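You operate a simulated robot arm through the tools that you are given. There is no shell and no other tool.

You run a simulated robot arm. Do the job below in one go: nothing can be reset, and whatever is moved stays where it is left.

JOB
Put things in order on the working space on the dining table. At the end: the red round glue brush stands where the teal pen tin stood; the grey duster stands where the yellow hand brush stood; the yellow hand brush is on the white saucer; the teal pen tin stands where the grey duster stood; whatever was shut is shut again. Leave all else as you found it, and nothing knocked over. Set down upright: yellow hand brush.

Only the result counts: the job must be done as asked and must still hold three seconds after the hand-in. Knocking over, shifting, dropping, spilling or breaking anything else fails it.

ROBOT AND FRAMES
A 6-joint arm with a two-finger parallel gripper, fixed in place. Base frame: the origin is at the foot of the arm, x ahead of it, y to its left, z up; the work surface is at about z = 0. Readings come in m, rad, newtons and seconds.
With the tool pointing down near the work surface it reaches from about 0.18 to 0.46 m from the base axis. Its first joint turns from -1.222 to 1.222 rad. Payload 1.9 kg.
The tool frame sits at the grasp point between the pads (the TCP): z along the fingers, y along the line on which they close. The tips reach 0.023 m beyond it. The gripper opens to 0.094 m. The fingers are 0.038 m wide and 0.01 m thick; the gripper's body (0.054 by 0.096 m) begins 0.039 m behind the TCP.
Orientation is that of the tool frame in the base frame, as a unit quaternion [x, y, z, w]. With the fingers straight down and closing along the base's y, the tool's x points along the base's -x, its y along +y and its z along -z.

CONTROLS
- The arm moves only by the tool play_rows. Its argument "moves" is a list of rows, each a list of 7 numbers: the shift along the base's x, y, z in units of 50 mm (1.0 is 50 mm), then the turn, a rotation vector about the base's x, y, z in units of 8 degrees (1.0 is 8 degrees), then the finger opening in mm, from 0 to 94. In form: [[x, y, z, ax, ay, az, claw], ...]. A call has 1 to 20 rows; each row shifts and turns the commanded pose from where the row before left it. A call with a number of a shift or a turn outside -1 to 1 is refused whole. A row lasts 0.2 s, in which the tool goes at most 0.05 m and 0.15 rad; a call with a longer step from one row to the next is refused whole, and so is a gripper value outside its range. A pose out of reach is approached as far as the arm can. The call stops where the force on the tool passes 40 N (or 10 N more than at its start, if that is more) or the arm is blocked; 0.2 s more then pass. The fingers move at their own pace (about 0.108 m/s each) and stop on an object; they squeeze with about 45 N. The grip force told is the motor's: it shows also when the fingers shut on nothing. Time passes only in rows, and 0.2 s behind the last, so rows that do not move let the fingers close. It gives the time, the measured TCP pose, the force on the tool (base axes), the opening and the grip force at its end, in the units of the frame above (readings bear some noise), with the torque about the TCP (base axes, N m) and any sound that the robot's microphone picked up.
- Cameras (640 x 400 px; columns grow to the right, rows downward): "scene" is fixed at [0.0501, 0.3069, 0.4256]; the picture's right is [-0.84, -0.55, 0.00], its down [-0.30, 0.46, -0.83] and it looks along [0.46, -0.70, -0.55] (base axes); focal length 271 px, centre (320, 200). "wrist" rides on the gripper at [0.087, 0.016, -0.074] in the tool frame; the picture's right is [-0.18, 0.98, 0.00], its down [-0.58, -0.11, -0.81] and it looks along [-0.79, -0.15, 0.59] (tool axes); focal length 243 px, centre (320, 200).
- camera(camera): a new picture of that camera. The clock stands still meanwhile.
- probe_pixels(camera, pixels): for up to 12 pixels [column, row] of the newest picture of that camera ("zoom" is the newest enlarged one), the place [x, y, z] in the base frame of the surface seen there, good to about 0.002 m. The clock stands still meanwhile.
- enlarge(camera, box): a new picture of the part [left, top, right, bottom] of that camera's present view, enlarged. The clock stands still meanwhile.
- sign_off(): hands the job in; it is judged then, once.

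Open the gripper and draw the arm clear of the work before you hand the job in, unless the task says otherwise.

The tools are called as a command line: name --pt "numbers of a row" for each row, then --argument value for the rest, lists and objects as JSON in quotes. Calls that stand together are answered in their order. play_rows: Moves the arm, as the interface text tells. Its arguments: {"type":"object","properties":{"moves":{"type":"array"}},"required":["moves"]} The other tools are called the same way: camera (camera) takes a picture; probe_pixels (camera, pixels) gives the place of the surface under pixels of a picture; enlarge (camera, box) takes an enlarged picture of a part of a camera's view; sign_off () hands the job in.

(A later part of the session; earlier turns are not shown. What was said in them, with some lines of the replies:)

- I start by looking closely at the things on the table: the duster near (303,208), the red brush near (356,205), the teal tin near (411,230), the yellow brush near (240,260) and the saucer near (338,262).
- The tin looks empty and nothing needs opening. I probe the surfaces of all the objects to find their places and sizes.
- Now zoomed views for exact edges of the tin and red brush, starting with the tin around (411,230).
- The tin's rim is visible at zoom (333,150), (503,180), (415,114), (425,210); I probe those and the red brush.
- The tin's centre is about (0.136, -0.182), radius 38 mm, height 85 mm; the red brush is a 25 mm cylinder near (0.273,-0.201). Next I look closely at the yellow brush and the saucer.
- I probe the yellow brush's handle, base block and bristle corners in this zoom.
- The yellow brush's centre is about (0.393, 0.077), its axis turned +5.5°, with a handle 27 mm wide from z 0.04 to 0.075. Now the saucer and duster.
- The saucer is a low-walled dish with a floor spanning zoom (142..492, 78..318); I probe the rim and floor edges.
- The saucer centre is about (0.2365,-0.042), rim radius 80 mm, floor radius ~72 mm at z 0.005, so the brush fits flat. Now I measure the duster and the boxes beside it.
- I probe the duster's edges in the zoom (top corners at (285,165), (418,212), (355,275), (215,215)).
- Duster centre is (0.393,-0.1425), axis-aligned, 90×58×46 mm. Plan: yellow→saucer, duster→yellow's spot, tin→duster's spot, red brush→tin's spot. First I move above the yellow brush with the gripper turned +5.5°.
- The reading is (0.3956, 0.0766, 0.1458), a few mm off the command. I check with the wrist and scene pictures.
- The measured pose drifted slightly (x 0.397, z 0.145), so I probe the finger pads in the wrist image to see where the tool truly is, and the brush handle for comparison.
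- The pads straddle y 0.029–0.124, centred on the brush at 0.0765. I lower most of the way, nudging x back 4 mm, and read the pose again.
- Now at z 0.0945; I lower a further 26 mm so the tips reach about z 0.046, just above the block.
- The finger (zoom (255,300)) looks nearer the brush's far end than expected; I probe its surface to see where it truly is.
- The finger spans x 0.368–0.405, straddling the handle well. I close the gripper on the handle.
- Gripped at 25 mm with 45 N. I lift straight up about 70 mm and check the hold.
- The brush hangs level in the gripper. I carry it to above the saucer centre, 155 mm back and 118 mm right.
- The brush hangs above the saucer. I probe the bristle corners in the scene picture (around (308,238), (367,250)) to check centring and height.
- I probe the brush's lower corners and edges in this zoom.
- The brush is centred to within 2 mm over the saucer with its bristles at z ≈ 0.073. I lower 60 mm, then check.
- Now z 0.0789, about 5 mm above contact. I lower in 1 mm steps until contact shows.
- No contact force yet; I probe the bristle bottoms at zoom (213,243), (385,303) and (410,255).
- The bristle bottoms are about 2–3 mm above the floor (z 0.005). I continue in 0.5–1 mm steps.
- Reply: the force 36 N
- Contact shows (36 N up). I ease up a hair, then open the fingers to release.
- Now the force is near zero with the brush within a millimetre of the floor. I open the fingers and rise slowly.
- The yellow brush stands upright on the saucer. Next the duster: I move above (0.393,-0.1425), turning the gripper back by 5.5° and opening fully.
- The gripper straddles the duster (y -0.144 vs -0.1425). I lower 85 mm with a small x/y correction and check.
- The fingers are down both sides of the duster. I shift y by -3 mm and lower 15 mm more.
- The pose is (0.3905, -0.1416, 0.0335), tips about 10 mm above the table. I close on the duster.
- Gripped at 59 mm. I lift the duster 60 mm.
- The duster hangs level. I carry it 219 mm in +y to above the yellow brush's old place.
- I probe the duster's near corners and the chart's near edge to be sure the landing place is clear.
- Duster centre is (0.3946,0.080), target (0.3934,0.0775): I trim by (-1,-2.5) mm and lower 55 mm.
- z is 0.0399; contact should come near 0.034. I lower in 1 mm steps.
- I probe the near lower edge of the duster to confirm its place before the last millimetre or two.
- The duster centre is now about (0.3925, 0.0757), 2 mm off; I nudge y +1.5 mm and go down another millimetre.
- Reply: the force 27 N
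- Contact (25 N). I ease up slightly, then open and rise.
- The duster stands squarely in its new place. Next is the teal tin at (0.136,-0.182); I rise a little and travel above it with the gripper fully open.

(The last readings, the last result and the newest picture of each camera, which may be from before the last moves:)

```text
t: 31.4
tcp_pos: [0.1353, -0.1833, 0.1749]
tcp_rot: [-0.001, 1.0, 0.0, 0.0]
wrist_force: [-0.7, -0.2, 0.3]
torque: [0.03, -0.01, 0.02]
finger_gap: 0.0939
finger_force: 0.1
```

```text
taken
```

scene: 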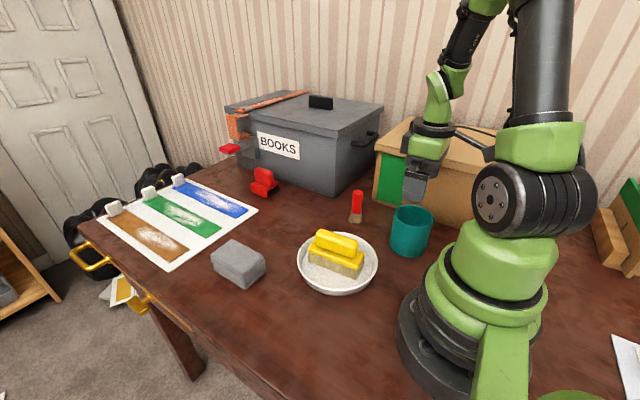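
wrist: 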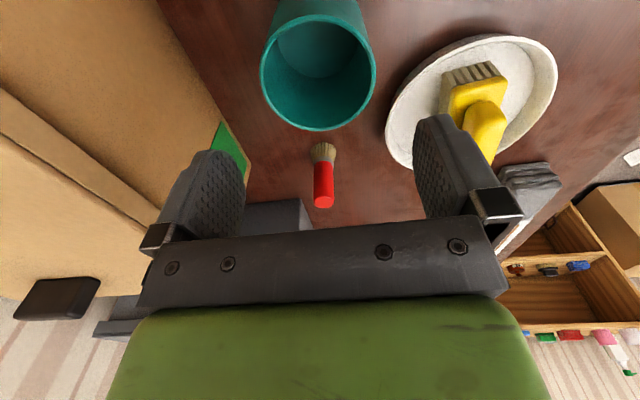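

The wrist camera sees the tin's rim at (261..376, 20..131). I enlarge it and probe the rim for an exact centre.

enlarge --camera "wrist" --box '[240, 0, 400, 140]'

```text
2.86 times, centred on (320, 70) of wrist
```

zoom: 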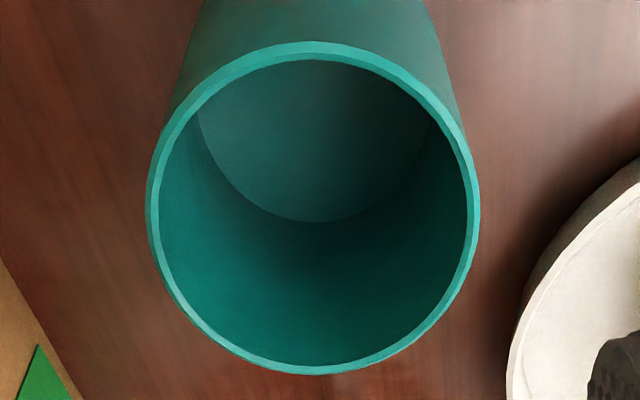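

I probe points along the middle of the rim band.

probe_pixels --camera "zoom" --pixels '[[154, 200], [473, 200], [313, 51], [308, 367], [203, 85], [425, 90], [190, 310], [430, 320], [310, 140], [160, 150], [465, 150], [380, 355]]'

enlarge --camera "scene" --box '[366, 150, 462, 270]'

```text
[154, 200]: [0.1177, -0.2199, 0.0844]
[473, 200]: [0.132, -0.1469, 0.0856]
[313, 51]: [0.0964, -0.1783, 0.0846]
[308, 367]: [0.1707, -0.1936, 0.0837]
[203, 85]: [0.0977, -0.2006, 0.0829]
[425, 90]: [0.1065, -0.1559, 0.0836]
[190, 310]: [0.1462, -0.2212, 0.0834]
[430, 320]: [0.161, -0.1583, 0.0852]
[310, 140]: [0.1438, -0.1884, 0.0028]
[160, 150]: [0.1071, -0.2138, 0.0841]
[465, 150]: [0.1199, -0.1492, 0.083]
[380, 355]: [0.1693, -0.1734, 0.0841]
```

```text
3.33 times, centred on (414, 210) of scene
```

zoom: 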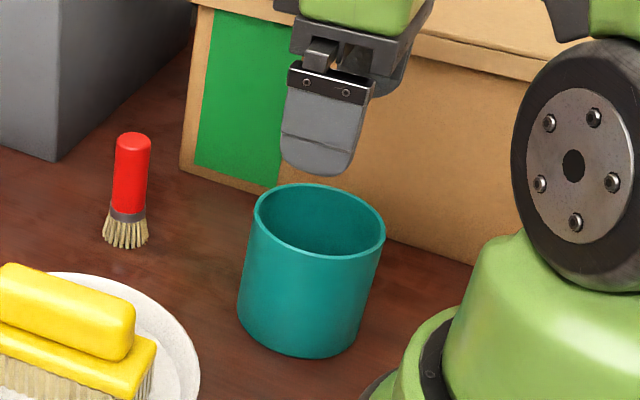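

The tin's centre is about (0.1345,-0.184). I probe the finger pads in the wrist picture to confirm they are evenly on either side.

probe_pixels --camera "wrist" --pixels '[[225, 200], [215, 170], [205, 200], [430, 200], [425, 160], [440, 180], [235, 180], [232, 210]]'

play_rows --pt "0 0 0 0 0 0 94"

```text
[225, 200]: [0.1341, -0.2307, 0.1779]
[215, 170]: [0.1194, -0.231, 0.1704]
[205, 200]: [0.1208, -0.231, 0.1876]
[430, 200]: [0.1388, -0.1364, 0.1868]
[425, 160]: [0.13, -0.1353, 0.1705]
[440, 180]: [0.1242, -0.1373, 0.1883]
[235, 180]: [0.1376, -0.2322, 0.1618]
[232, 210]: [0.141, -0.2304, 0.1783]
```

```text
t: 31.8
tcp_pos: [0.1345, -0.1841, 0.1747]
tcp_rot: [0.0, 1.0, 0.001, 0.0]
wrist_force: [-0.2, 0.1, -0.7]
torque: [-0.01, -0.01, 0.02]
finger_gap: 0.0942
finger_force: 0.0
```

The pads sit at y -0.231 and -0.137, centred on -0.184: aligned with the tin. I lower to just above the rim and recheck.

play_rows --pt "0 0 -0.4 0 0 0 94" --pt "0 0 -0.5 0 0 0 94" --pt "0 0 -0.25 0 0 0 94" --pt "0 0 0 0 0 0 94" --pt "0 0 0 0 0 0 94"

camera --camera "wrist"

enlarge --camera "scene" --box '[366, 150, 462, 270]'

```text
t: 33.0
tcp_pos: [0.1364, -0.182, 0.1166]
tcp_rot: [0.0, 1.0, 0.001, 0.0]
wrist_force: [-0.3, -0.9, 0.1]
torque: [0.0, -0.01, 0.0]
finger_gap: 0.0939
finger_force: 0.1
```

```text
taken
```

wrist: 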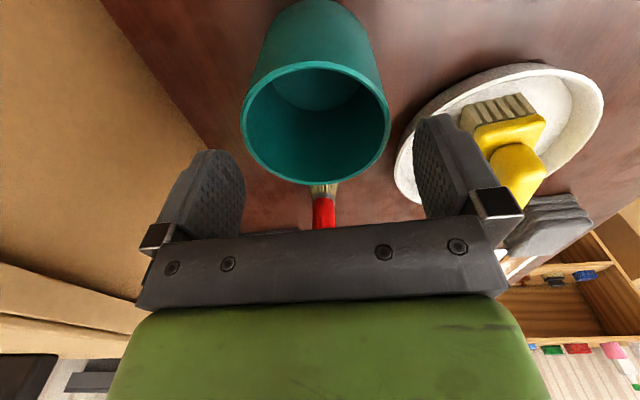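

```text
3.33 times, centred on (414, 210) of scene
```

zoom: 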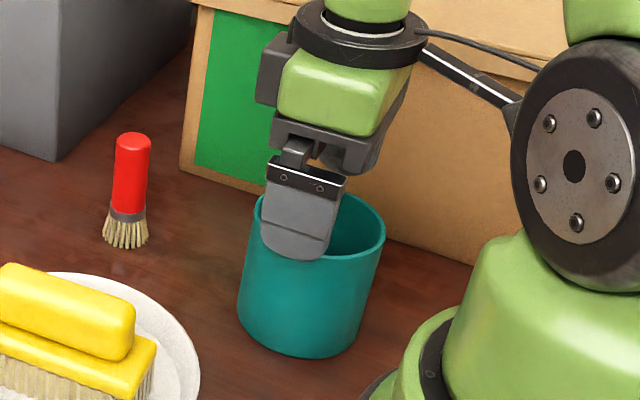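

The tips are just above the rim. I check the tin and pads in the wrist picture, and the camera arm's room beside the shoulder, by probing.

probe_pixels --camera "wrist" --pixels '[[245, 120], [388, 125], [315, 64], [312, 183], [225, 200], [425, 160], [235, 180], [430, 200], [268, 165], [365, 165]]'

probe_pixels --camera "zoom" --pixels '[[575, 165], [520, 150], [505, 95], [460, 75], [450, 280], [395, 370], [340, 240], [270, 235], [300, 250], [360, 220]]'

```text
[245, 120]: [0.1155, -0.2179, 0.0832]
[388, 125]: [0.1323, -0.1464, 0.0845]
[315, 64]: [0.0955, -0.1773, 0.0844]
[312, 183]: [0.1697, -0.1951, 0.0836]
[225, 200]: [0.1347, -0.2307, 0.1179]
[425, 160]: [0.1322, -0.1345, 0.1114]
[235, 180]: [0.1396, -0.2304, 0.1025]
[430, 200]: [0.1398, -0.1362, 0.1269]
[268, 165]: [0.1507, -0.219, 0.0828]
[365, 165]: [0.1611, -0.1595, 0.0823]
```

```text
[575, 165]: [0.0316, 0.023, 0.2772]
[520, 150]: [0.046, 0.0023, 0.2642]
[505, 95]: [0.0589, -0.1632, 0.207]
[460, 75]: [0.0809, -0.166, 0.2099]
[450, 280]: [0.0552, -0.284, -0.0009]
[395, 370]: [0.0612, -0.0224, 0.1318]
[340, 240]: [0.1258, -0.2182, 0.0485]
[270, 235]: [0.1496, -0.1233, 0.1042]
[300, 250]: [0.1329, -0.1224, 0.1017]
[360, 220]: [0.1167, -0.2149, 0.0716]
```

The tin's rim (y -0.222..-0.145) lies evenly between the pads (-0.2305, -0.1355), and the camera arm is well clear of the shoulder. I lower slowly to z ≈ 0.06.

play_rows --pt "0 0 -0.2 0 0 0 94" --pt "0 0 -0.3 0 0 0 94" --pt "0 0 -0.35 0 0 0 94" --pt "0 0 -0.25 0 0 0 94" --pt "0 0 0 0 0 0 94" --pt "0 0 0 0 0 0 94"

enlarge --camera "scene" --box '[366, 150, 462, 270]'

camera --camera "wrist"

```text
t: 34.4
tcp_pos: [0.1372, -0.1832, 0.0607]
tcp_rot: [0.0, 1.0, -0.001, -0.001]
wrist_force: [-0.3, -0.2, -0.4]
torque: [-0.01, -0.03, -0.01]
finger_gap: 0.0941
finger_force: 0.0
```

```text
3.33 times, centred on (414, 210) of scene
```

zoom: 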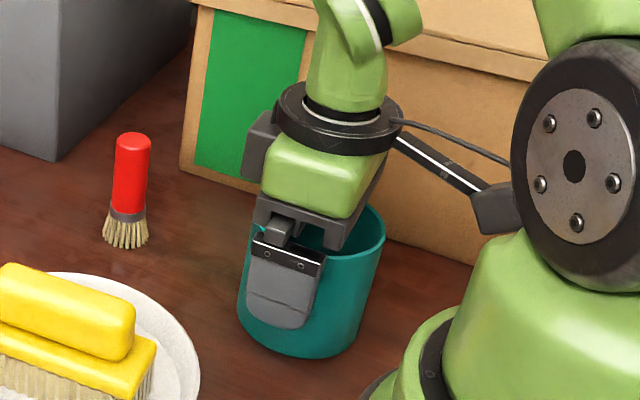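

```text
taken
```

wrist: 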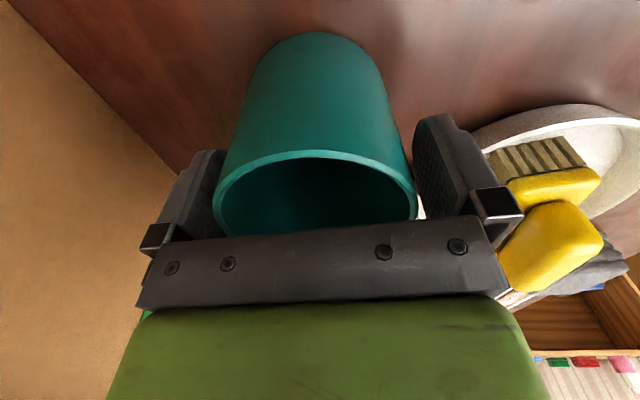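

The tin sits between the fingers without contact. I close on it.

play_rows --pt "0 0 0 0 0 0 82" --pt "0 0 0 0 0 0 70" --pt "0 0 0 0 0 0 70" --pt "0 0 0 0 0 0 70"

enlarge --camera "scene" --box '[366, 150, 462, 270]'

```text
t: 35.4
tcp_pos: [0.1379, -0.184, 0.0596]
tcp_rot: [0.001, 1.0, -0.001, 0.0]
wrist_force: [2.0, 0.5, 1.5]
torque: [0.0, -0.18, 0.03]
finger_gap: 0.0779
finger_force: 45.0
```

```text
3.33 times, centred on (414, 210) of scene
```

zoom: 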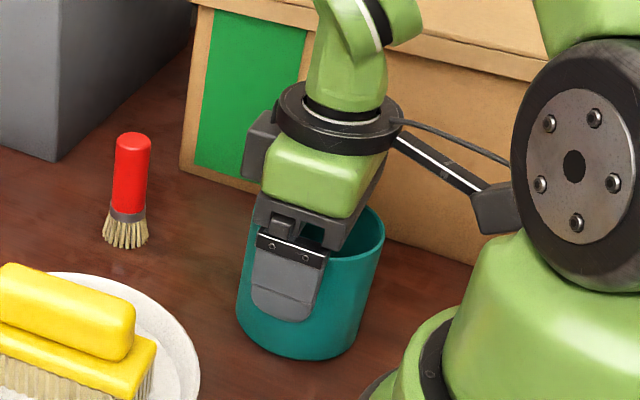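

Gripped at 78 mm. I lift the tin straight up 120 mm so it clears the red brush (86 mm tall).

play_rows --pt "0 0 0.2 0 0 0 70" --pt "0 0 0.4 0 0 0 70" --pt "0 0 0.6 0 0 0 70" --pt "0 0 0.6 0 0 0 70" --pt "0 0 0.6 0 0 0 70" --pt "0 0 0 0 0 0 70" --pt "0 0 0 0 0 0 70"

camera --camera "scene"

```text
t: 37.0
tcp_pos: [0.1373, -0.1842, 0.1825]
tcp_rot: [0.0, 1.0, 0.001, 0.0]
wrist_force: [-0.9, -0.1, -1.7]
torque: [-0.03, -0.02, -0.01]
finger_gap: 0.0776
finger_force: 45.3
```

```text
taken
```

scene: 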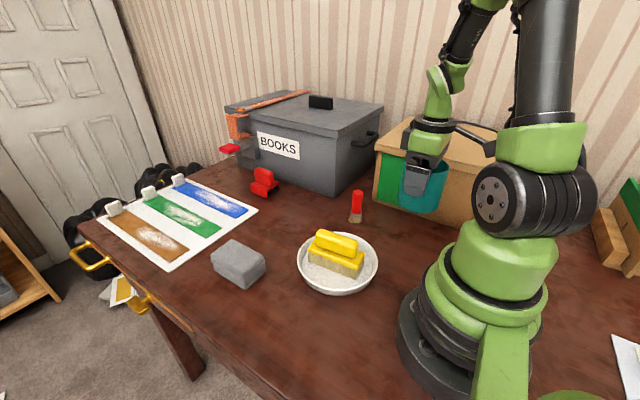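

The tin is up at bottom z ≈ 0.12. I carry it to above the duster's old place, bowing slightly away from the red brush.

play_rows --pt "0.33 0.14 0 0 0 0 70" --pt "0.665 0.27 0 0 0 0 70" --pt "0.665 0.27 0 0 0 0 70" --pt "0.665 0.27 0 0 0 0 70" --pt "0.63 0.05 0 0 0 0 70" --pt "0.63 -0.06 0 0 0 0 70" --pt "0.63 -0.06 0 0 0 0 70" --pt "0.6 -0.03 0 0 0 0 70" --pt "0.36 -0.02 0 0 0 0 70" --pt "0 0 0 0 0 0 70" --pt "0 0 0 0 0 0 70"

camera --camera "scene"

enlarge --camera "scene" --box '[230, 90, 374, 220]'

```text
t: 39.4
tcp_pos: [0.3951, -0.1414, 0.1791]
tcp_rot: [0.001, 1.0, 0.0, 0.001]
wrist_force: [0.6, 0.4, -2.2]
torque: [0.0, -0.01, 0.03]
finger_gap: 0.0777
finger_force: 44.9
```

```text
taken
```

scene: 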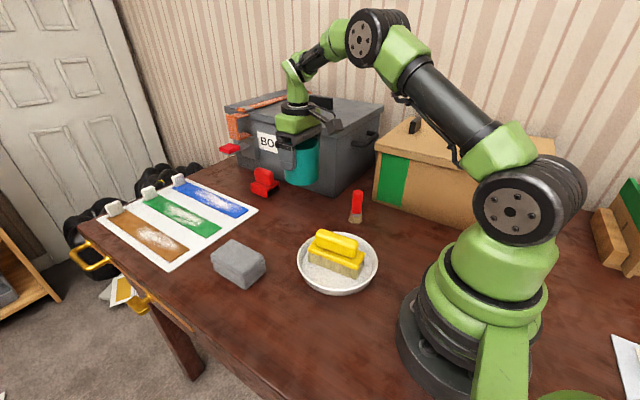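

```text
3.08 times, centred on (302, 155) of scene
```

zoom: 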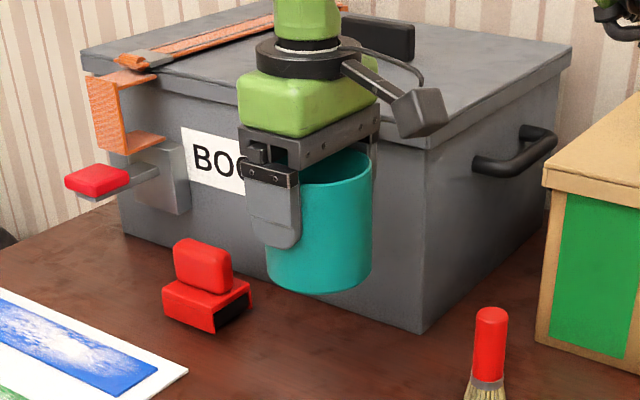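

I probe the tin's wall at several places to fit its centre before lowering.

probe_pixels --camera "zoom" --pixels '[[272, 262], [285, 265], [300, 268], [315, 268], [330, 266], [345, 262], [360, 255], [368, 248], [370, 175], [320, 187], [315, 288], [340, 285]]'

```text
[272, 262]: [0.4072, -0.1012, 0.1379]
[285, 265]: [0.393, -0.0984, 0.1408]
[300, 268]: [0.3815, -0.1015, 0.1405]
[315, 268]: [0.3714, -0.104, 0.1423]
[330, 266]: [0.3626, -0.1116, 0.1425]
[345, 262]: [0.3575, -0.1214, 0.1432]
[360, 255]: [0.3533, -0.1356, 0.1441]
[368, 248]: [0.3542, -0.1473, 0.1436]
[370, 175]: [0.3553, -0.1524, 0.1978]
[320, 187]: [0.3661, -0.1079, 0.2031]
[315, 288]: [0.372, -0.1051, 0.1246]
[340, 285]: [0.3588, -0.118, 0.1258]
```

The tin's centre fits (0.392,-0.138); the target is (0.393,-0.1425). I trim by (+1,-3.5) mm and lower 100 mm.

play_rows --pt "0.02 -0.07 -0.3 0 0 0 70" --pt "0 0 -0.5 0 0 0 70" --pt "0 0 -0.5 0 0 0 70" --pt "0 0 -0.4 0 0 0 70" --pt "0 0 -0.3 0 0 0 70" --pt "0 0 0 0 0 0 70" --pt "0 0 0 0 0 0 70"

enlarge --camera "scene" --box '[230, 120, 374, 250]'

```text
t: 41.0
tcp_pos: [0.3948, -0.1463, 0.0789]
tcp_rot: [0.001, 1.0, 0.0, 0.001]
wrist_force: [0.4, 0.4, -2.1]
torque: [-0.04, -0.05, -0.02]
finger_gap: 0.0777
finger_force: 46.0
```

```text
3.08 times, centred on (302, 185) of scene
```

zoom: 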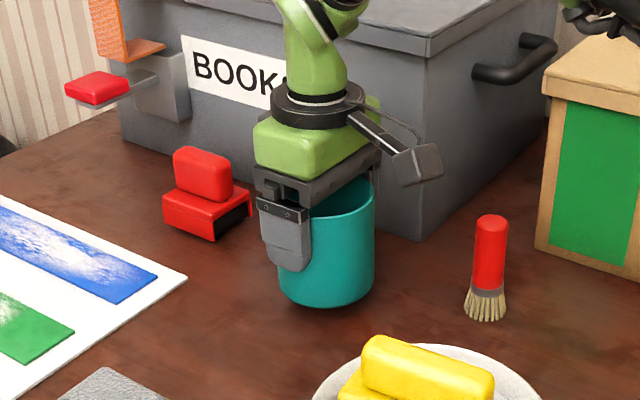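

I probe the tin's wall again for its centre.

probe_pixels --camera "zoom" --pixels '[[283, 280], [295, 290], [310, 290], [325, 288], [340, 285], [355, 278], [368, 265], [372, 250], [325, 304], [345, 300], [320, 218], [372, 190]]'

```text
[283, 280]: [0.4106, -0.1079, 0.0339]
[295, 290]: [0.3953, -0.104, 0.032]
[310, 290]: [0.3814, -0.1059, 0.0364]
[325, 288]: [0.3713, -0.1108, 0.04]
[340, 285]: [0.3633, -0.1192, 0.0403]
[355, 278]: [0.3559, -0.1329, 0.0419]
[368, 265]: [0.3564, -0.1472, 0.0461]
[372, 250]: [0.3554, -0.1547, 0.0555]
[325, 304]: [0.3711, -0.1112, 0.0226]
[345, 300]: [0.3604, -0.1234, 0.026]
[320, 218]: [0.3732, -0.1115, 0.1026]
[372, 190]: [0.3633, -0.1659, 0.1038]
```

The tin's centre is now (0.394,-0.143), within 1 mm of target. I lower 14 mm, then creep down.

play_rows --pt "-0.01 0.01 -0.15 0 0 0 70" --pt "0 0 -0.13 0 0 0 70" --pt "0 0 -0.03 0 0 0 70" --pt "0 0 0 0 0 0 70"

```text
t: 42.0
tcp_pos: [0.3961, -0.1446, 0.0636]
tcp_rot: [0.001, 1.0, 0.0, 0.0]
wrist_force: [0.2, 0.3, -2.3]
torque: [0.01, -0.03, 0.02]
finger_gap: 0.0775
finger_force: 45.3
```

At z 0.0636, with contact expected near 0.060, I go down in 0.75 mm steps.

play_rows --pt "0 0 -0.015 0 0 0 70" --pt "0 0 -0.015 0 0 0 70" --pt "0 0 -0.015 0 0 0 70" --pt "0 0 0 0 0 0 70"

```text
t: 43.0
tcp_pos: [0.3958, -0.145, 0.0634]
tcp_rot: [0.001, 1.0, 0.0, 0.0]
wrist_force: [0.9, 0.0, -2.1]
torque: [-0.03, -0.02, 0.02]
finger_gap: 0.0778
finger_force: 44.8
```

No contact yet; I creep on in 0.75 mm steps.

play_rows --pt "0 0 -0.015 0 0 0 70" --pt "0 0 -0.015 0 0 0 70" --pt "0 0 0 0 0 0 70"

```text
t: 43.8
tcp_pos: [0.397, -0.1454, 0.0601]
tcp_rot: [0.001, 1.0, 0.0, 0.0]
wrist_force: [-4.0, 2.1, 10.7]
torque: [0.04, 0.22, -0.03]
finger_gap: 0.0776
finger_force: 45.3
```

Contact (about 13 N). I open the fingers and rise straight up.

play_rows --pt "0 0 0 0 0 0 85" --pt "0 0 0 0 0 0 94" --pt "0 0 0 0 0 0 94" --pt "0 0 0.2 0 0 0 94" --pt "0 0 0.4 0 0 0 94" --pt "0 0 0.6 0 0 0 94" --pt "0 0 0.7 0 0 0 94" --pt "0 0 0 0 0 0 94"

camera --camera "scene"

enlarge --camera "scene" --box '[230, 120, 374, 250]'

```text
t: 45.6
tcp_pos: [0.3957, -0.1448, 0.1567]
tcp_rot: [0.0, 1.0, -0.001, 0.0]
wrist_force: [0.7, 0.3, -0.4]
torque: [-0.03, 0.02, -0.01]
finger_gap: 0.0941
finger_force: 0.0
```

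```text
taken
```

scene: 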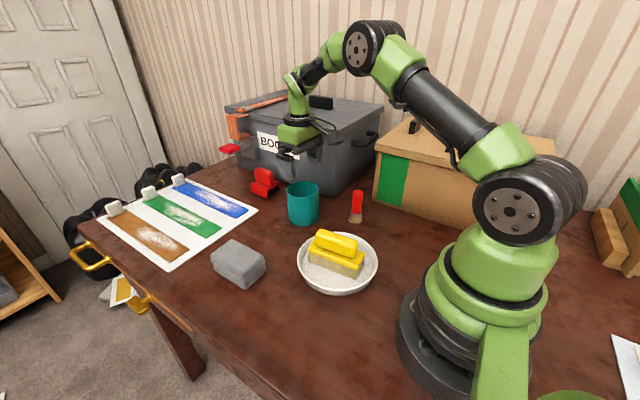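

```text
3.08 times, centred on (302, 185) of scene
```

zoom: 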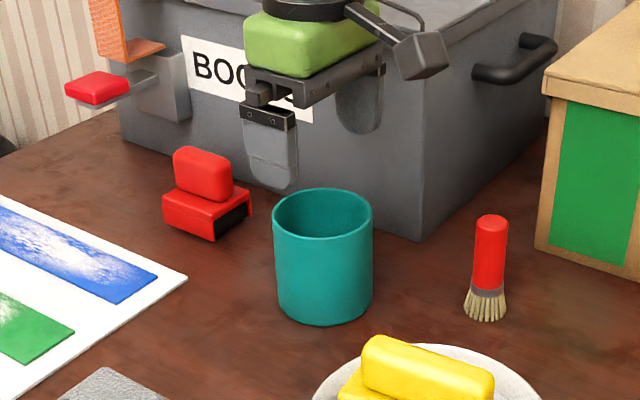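

The tin stands upright in the duster's old place. I check its rim centre and the red brush's position with probes.

probe_pixels --camera "zoom" --pixels '[[276, 208], [370, 215], [322, 191], [322, 237], [290, 228], [355, 228], [490, 222], [475, 240], [506, 240], [490, 260], [478, 315], [490, 318]]'

```text
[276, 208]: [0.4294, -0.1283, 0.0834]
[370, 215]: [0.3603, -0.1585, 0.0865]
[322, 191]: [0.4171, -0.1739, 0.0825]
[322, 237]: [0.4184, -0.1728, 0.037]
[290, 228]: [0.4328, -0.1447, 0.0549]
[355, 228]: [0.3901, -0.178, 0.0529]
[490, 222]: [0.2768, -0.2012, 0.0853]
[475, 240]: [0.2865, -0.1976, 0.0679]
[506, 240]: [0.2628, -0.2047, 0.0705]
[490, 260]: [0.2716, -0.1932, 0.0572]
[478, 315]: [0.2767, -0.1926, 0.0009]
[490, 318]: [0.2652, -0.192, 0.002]
```

The tin centre is (0.3945,-0.1437), good. Now the red brush at about (0.2735,-0.2005): I move above it and set the opening to 60 mm.

play_rows --pt "-0.3 -0.14 0 0 0 0 94" --pt "-0.6 -0.27 0 0 0 0 80" --pt "-0.65 -0.3 0 0 0 0 60" --pt "-0.6 -0.27 0 0 0 0 60" --pt "-0.29 -0.13 -0.2 0 0 0 60" --pt "0 0 0 0 0 0 60" --pt "0 0 0 0 0 0 60"

camera --camera "wrist"

enlarge --camera "scene" --box '[302, 110, 430, 240]'

```text
t: 47.2
tcp_pos: [0.2727, -0.2004, 0.1462]
tcp_rot: [0.001, 1.0, 0.001, 0.0]
wrist_force: [-0.1, 0.0, 0.9]
torque: [0.01, 0.0, 0.0]
finger_gap: 0.06
finger_force: 0.0
```

```text
taken
```

wrist: 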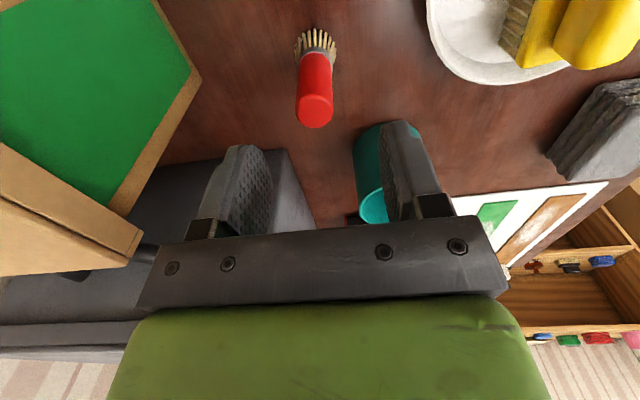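

```text
3.08 times, centred on (366, 175) of scene
```

zoom: 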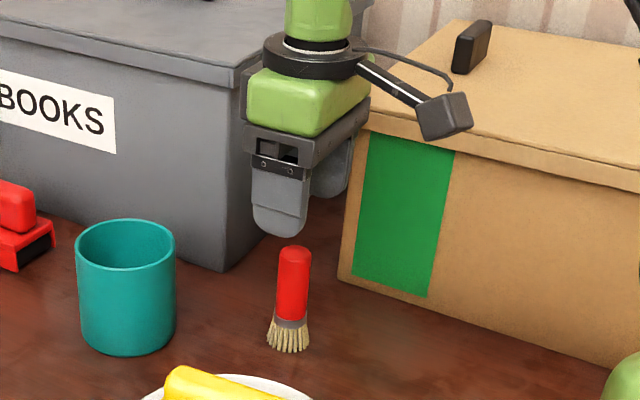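

I probe the red brush's top circle and the pads in the wrist picture for alignment.

probe_pixels --camera "wrist" --pixels '[[315, 108], [302, 108], [330, 106], [315, 122], [315, 98], [240, 190], [250, 200], [410, 180], [400, 160], [302, 80], [329, 75], [315, 60]]'

```text
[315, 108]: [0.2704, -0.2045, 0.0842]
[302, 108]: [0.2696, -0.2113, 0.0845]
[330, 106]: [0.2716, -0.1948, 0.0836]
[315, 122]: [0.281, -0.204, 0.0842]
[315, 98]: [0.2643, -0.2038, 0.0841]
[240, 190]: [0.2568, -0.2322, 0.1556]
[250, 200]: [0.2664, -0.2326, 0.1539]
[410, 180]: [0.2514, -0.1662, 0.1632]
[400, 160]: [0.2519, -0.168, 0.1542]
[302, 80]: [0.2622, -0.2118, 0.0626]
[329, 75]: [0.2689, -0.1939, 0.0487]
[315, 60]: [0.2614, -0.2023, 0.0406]
```

The brush's centre is about (0.274,-0.203). I shift 3 mm in -y and lower 86 mm in steps.

play_rows --pt "0.02 -0.06 -0.2 0 0 0 60" --pt "0 0 -0.4 0 0 0 60" --pt "0 0 -0.5 0 0 0 60" --pt "0 0 -0.4 0 0 0 60" --pt "0 0 -0.22 0 0 0 60" --pt "0 0 0 0 0 0 60" --pt "0 0 0 0 0 0 60"

enlarge --camera "scene" --box '[302, 130, 430, 250]'

camera --camera "wrist"

```text
t: 48.8
tcp_pos: [0.2746, -0.2025, 0.0606]
tcp_rot: [0.001, 1.0, 0.0, 0.0]
wrist_force: [0.6, -0.8, 0.3]
torque: [-0.01, 0.0, -0.04]
finger_gap: 0.0598
finger_force: 0.1
```

```text
3.33 times, centred on (366, 190) of scene
```

zoom: 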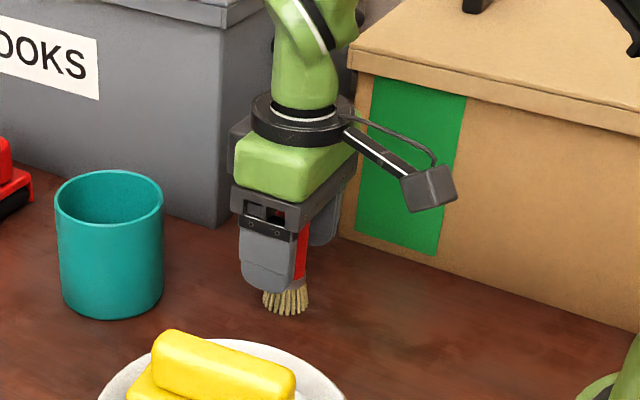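

```text
taken
```

wrist: 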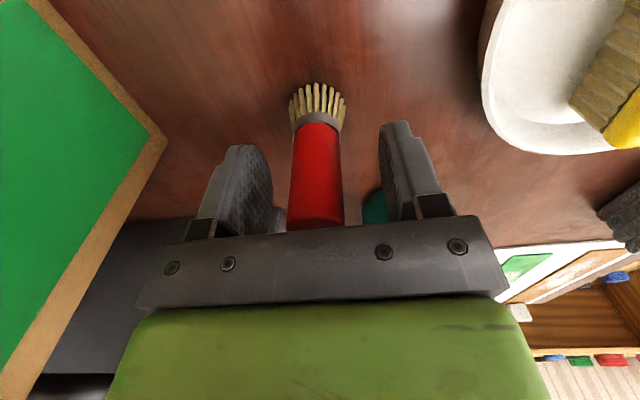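

The brush's handle is midway between the fingers. I close on it.

play_rows --pt "0 0 0 0 0 0 35" --pt "0 0 0 0 0 0 10" --pt "0 0 0 0 0 0 10" --pt "0 0 0 0 0 0 10"

enlarge --camera "scene" --box '[302, 130, 430, 250]'

```text
t: 49.8
tcp_pos: [0.2745, -0.2032, 0.06]
tcp_rot: [0.001, 1.0, 0.0, 0.0]
wrist_force: [-0.1, 0.1, 0.7]
torque: [0.01, 0.01, 0.01]
finger_gap: 0.0235
finger_force: 44.9
```

```text
3.33 times, centred on (366, 190) of scene
```

zoom: 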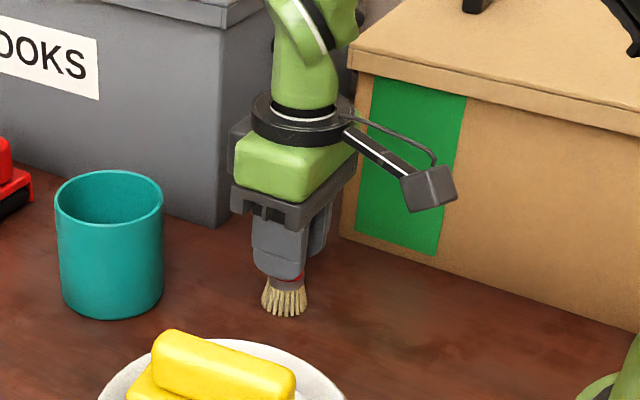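

Gripped at 23.5 mm. I lift 70 mm.

play_rows --pt "0 0 0.2 0 0 0 10" --pt "0 0 0.5 0 0 0 10" --pt "0 0 0.5 0 0 0 10" --pt "0 0 0.2 0 0 0 10" --pt "0 0 0 0 0 0 10" --pt "0 0 0 0 0 0 10"

enlarge --camera "scene" --box '[302, 110, 430, 230]'

```text
t: 51.2
tcp_pos: [0.2745, -0.204, 0.1297]
tcp_rot: [0.001, 1.0, 0.0, -0.001]
wrist_force: [-0.2, 0.0, -0.4]
torque: [-0.01, -0.01, 0.0]
finger_gap: 0.0237
finger_force: 45.1
```

```text
3.33 times, centred on (366, 170) of scene
```

zoom: 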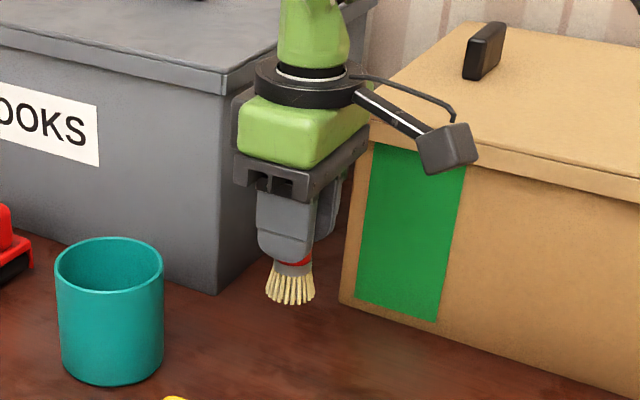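

The brush hangs upright. I carry it 140 mm back to above the tin's old place.

play_rows --pt "-0.35 0.05 0 0 0 0 10" --pt "-0.7 0.1 0 0 0 0 10" --pt "-0.7 0.1 0 0 0 0 10" --pt "-0.7 0.1 0 0 0 0 10" --pt "-0.35 0.05 0 0 0 0 10" --pt "0 0 0 0 0 0 10" --pt "0 0 0 0 0 0 10"

enlarge --camera "scene" --box '[350, 150, 478, 270]'

```text
t: 52.8
tcp_pos: [0.1352, -0.1847, 0.131]
tcp_rot: [0.0, 1.0, 0.0, 0.0]
wrist_force: [-0.4, -0.3, -0.3]
torque: [-0.03, -0.01, 0.02]
finger_gap: 0.0235
finger_force: 45.2
```

```text
3.33 times, centred on (414, 210) of scene
```

zoom: 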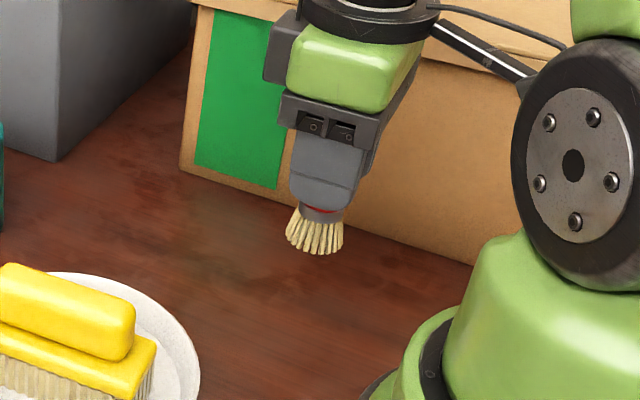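

It is at (0.1352,-0.1847), right above the target. I lower 62 mm, then creep.

play_rows --pt "0 0.01 -0.2 0 0 0 10" --pt "0 0 -0.4 0 0 0 10" --pt "0 0 -0.4 0 0 0 10" --pt "0 0 -0.24 0 0 0 10" --pt "0 0 0 0 0 0 10" --pt "0 0 0 0 0 0 10"

enlarge --camera "scene" --box '[350, 150, 478, 270]'

```text
t: 54.2
tcp_pos: [0.1338, -0.1838, 0.0693]
tcp_rot: [0.001, 1.0, 0.0, 0.0]
wrist_force: [-0.2, 0.1, -1.1]
torque: [0.02, 0.0, -0.02]
finger_gap: 0.0238
finger_force: 45.3
```

```text
3.33 times, centred on (414, 210) of scene
```

zoom: 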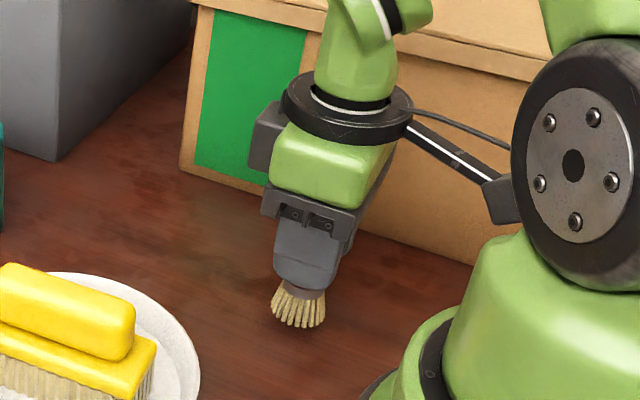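

At z 0.0693 I step down 6 mm, then the last few in small steps.

play_rows --pt "0 0 -0.06 0 0 0 10" --pt "0 0 -0.05 0 0 0 10" --pt "0 0 -0.015 0 0 0 10" --pt "0 0 -0.015 0 0 0 10" --pt "0 0 0 0 0 0 10"

```text
t: 55.4
tcp_pos: [0.1337, -0.1831, 0.0611]
tcp_rot: [0.0, 1.0, 0.0, 0.0]
wrist_force: [-0.2, -0.3, 0.6]
torque: [-0.01, 0.04, 0.01]
finger_gap: 0.0236
finger_force: 45.0
```

No contact yet at 0.0611; I creep in 0.75 mm steps.

play_rows --pt "0 0 -0.015 0 0 0 10" --pt "0 0 0 0 0 0 10"

```text
t: 56.0
tcp_pos: [0.1341, -0.1846, 0.0603]
tcp_rot: [0.0, 1.0, 0.001, 0.0]
wrist_force: [-0.1, 1.1, -1.4]
torque: [0.01, 0.01, -0.01]
finger_gap: 0.0238
finger_force: 45.5
```

Still free; another 0.75 mm step.

play_rows --pt "0 0 -0.015 0 0 0 10" --pt "0 0 0 0 0 0 10"

```text
t: 56.7
tcp_pos: [0.1351, -0.182, 0.0592]
tcp_rot: [0.0, 1.0, 0.001, 0.001]
wrist_force: [-2.4, 1.4, 14.1]
torque: [0.09, 0.14, -0.04]
finger_gap: 0.0236
finger_force: 44.7
stopped in row 2: the force on the tool passed its limit at 41 N (the readings are from after the stop); the commanded pose is now the measured one
```

Contact made (about 14 N remaining). I open the fingers and rise straight up.

play_rows --pt "0 0 0.005 0 0 0 10" --pt "0 0 0 0 0 0 35" --pt "0 0 0 0 0 0 60" --pt "0 0 0 0 0 0 60" --pt "0 0 0.2 0 0 0 60" --pt "0 0 0.5 0 0 0 60" --pt "0 0 0.7 0 0 0 60" --pt "0 0 0.6 0 0 0 60" --pt "0 0 0 0 0 0 60"

camera --camera "scene"

enlarge --camera "scene" --box '[350, 150, 478, 270]'

```text
t: 58.7
tcp_pos: [0.1353, -0.1812, 0.1591]
tcp_rot: [0.0, 1.0, 0.0, 0.0]
wrist_force: [0.3, -0.5, 0.0]
torque: [0.02, -0.01, -0.01]
finger_gap: 0.0601
finger_force: 0.1
```

```text
taken
```

scene: 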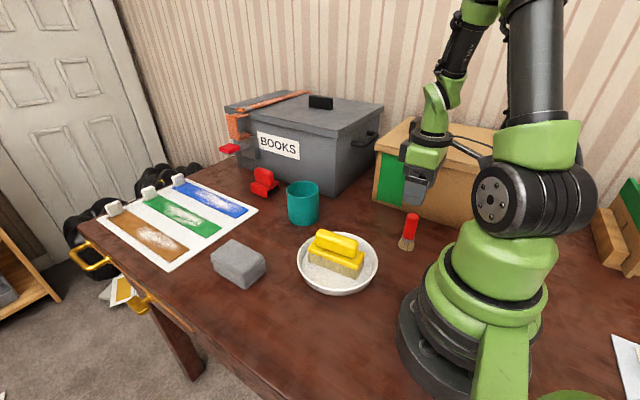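

```text
3.33 times, centred on (414, 210) of scene
```

zoom: 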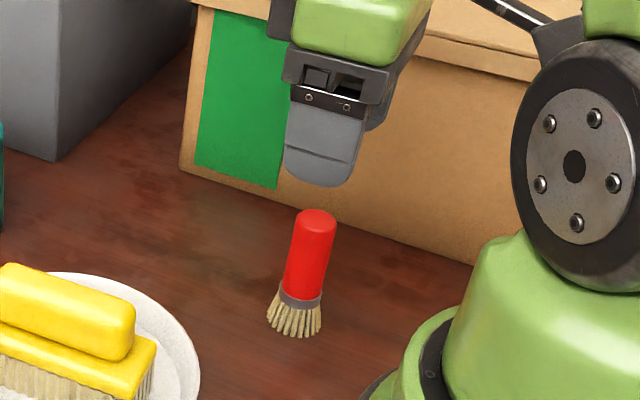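

The red brush stands; the apparent lean matches the camera's perspective, but I verify by probing its top and sides, and the other objects.

probe_pixels --camera "zoom" --pixels '[[318, 216], [300, 222], [335, 226], [290, 265], [308, 260], [326, 265], [285, 290], [302, 298], [318, 300], [270, 325], [295, 333], [318, 330]]'

enlarge --camera "scene" --box '[190, 150, 446, 310]'

camera --camera "wrist"

```text
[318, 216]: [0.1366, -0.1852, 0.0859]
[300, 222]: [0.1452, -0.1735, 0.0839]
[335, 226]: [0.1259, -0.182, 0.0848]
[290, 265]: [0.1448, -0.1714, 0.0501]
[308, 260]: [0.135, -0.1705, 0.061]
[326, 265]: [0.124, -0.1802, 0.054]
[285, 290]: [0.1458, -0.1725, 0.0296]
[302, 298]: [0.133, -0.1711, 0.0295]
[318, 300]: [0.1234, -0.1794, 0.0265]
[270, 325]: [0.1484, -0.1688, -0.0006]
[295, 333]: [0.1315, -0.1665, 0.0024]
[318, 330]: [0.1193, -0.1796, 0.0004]
```

```text
2.50 times, centred on (318, 230) of scene
```

zoom: 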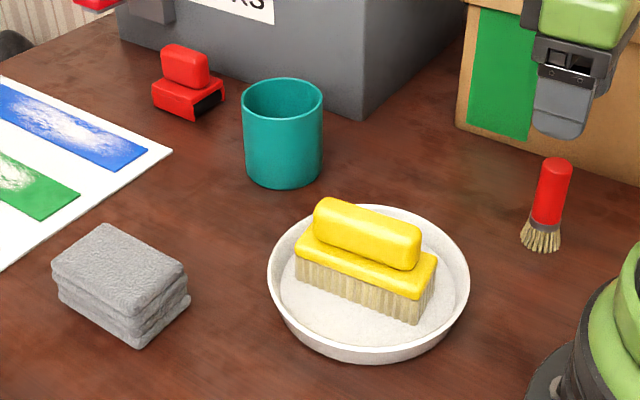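

```text
taken
```

wrist: 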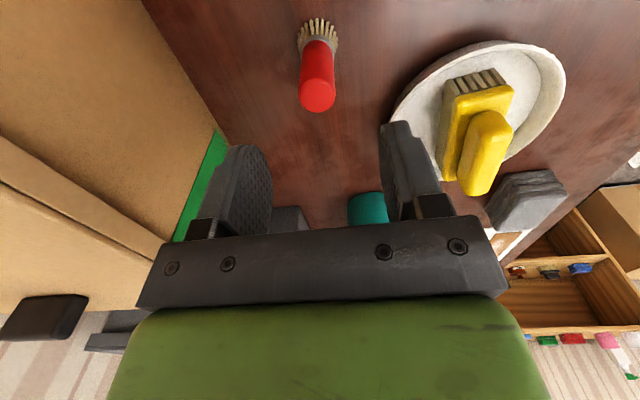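

The red brush is vertical at about (0.136,-0.183). I draw the arm up and away to near its start pose, opening the gripper.

play_rows --pt "0 0 0.6 0 0 0 60" --pt "0.2 0.1 0.8 0 0 0 80" --pt "0.5 0.35 0.6 0 0 0 94" --pt "0.6 0.4 0.4 0 0 0 94" --pt "0.6 0.4 0.3 0 0 0 94" --pt "0.6 0.4 0.0 0 0 0 94" --pt "0.5 0.35 0 0 0 0 94" --pt "0 0 0 0 0 0 94" --pt "0 0 0 0 0 0 94"

camera --camera "scene"

camera --camera "wrist"

enlarge --camera "scene" --box '[190, 150, 446, 310]'

```text
t: 60.7
tcp_pos: [0.284, -0.0847, 0.2979]
tcp_rot: [0.001, 1.0, 0.0, 0.0]
wrist_force: [0.2, 0.6, -1.0]
torque: [0.01, 0.01, 0.04]
finger_gap: 0.094
finger_force: 0.1
```

```text
taken
```

scene: 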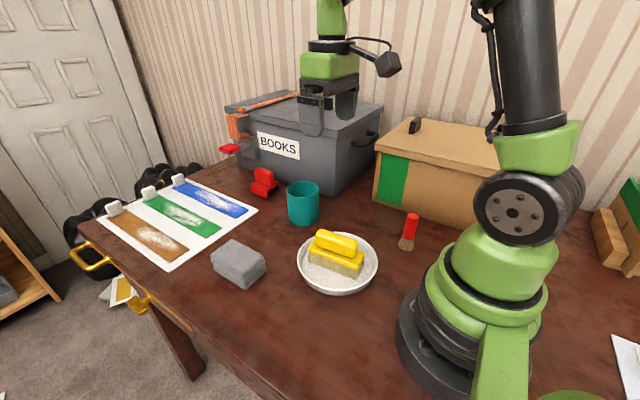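

```text
taken
```

wrist: 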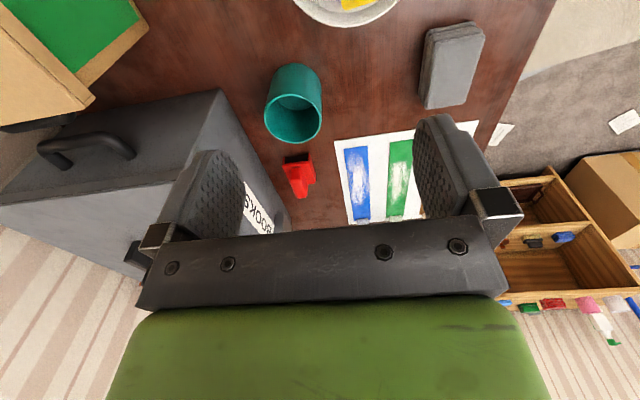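

```text
2.50 times, centred on (318, 230) of scene
```

zoom: 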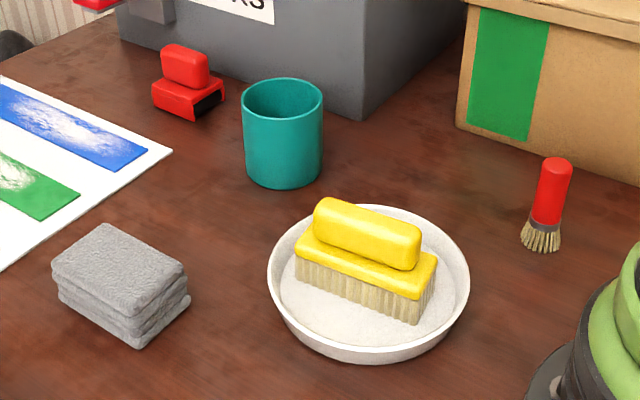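

Everything looks settled. A last probe of the duster, saucer rim, yellow brush and tin confirms positions before handing in.

probe_pixels --camera "scene" --pixels '[[298, 262], [338, 233], [338, 292], [334, 240], [232, 241], [265, 262], [246, 285], [212, 258], [302, 184], [302, 222], [340, 262], [318, 256]]'

probe_pixels --camera "zoom" --pixels '[[102, 227], [182, 268], [135, 308], [55, 270], [138, 345], [188, 298], [60, 290], [298, 285], [412, 318], [435, 262], [330, 205], [410, 245]]'

```text
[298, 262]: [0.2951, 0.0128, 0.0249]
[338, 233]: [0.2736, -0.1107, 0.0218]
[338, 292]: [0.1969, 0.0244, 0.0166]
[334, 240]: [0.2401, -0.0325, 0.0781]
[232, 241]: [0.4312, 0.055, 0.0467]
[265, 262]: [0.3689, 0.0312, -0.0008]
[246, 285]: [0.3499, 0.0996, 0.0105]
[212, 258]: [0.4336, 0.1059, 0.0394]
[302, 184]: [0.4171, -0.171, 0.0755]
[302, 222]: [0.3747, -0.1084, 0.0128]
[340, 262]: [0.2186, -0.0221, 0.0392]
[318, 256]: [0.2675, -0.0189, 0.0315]
```

```text
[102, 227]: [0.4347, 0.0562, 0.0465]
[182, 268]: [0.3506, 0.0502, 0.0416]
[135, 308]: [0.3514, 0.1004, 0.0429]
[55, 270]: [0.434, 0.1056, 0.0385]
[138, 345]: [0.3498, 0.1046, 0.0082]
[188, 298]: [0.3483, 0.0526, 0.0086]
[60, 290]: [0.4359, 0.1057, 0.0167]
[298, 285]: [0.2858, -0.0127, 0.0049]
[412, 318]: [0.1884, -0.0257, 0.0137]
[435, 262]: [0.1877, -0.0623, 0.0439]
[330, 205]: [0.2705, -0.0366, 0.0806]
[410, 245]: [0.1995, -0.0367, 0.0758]
```

The saucer is where it was, and the yellow brush stands upright inside it. The duster centres on (0.393,0.078), and the tin and red brush stand in their places. The arm is clear with the gripper open, so I hand in.

sign_off

```text
The job is handed in.
```

I've handed the job in, with every move done as asked and nothing knocked over. After the last move I checked positions with the cameras. The moved items are within about 2 mm of their target spots.

| Item | Where it is now |
|---|---|
| Yellow hand brush | Upright on the white saucer, which hasn't moved |
| Grey duster | Where the yellow hand brush stood |
| Teal pen tin | Where the grey duster stood, upright |
| Red round glue brush | Where the teal pen tin stood, upright |

I didn't need to open anything, so whatever was shut stayed shut. The arm is back near its starting position with the gripper open.
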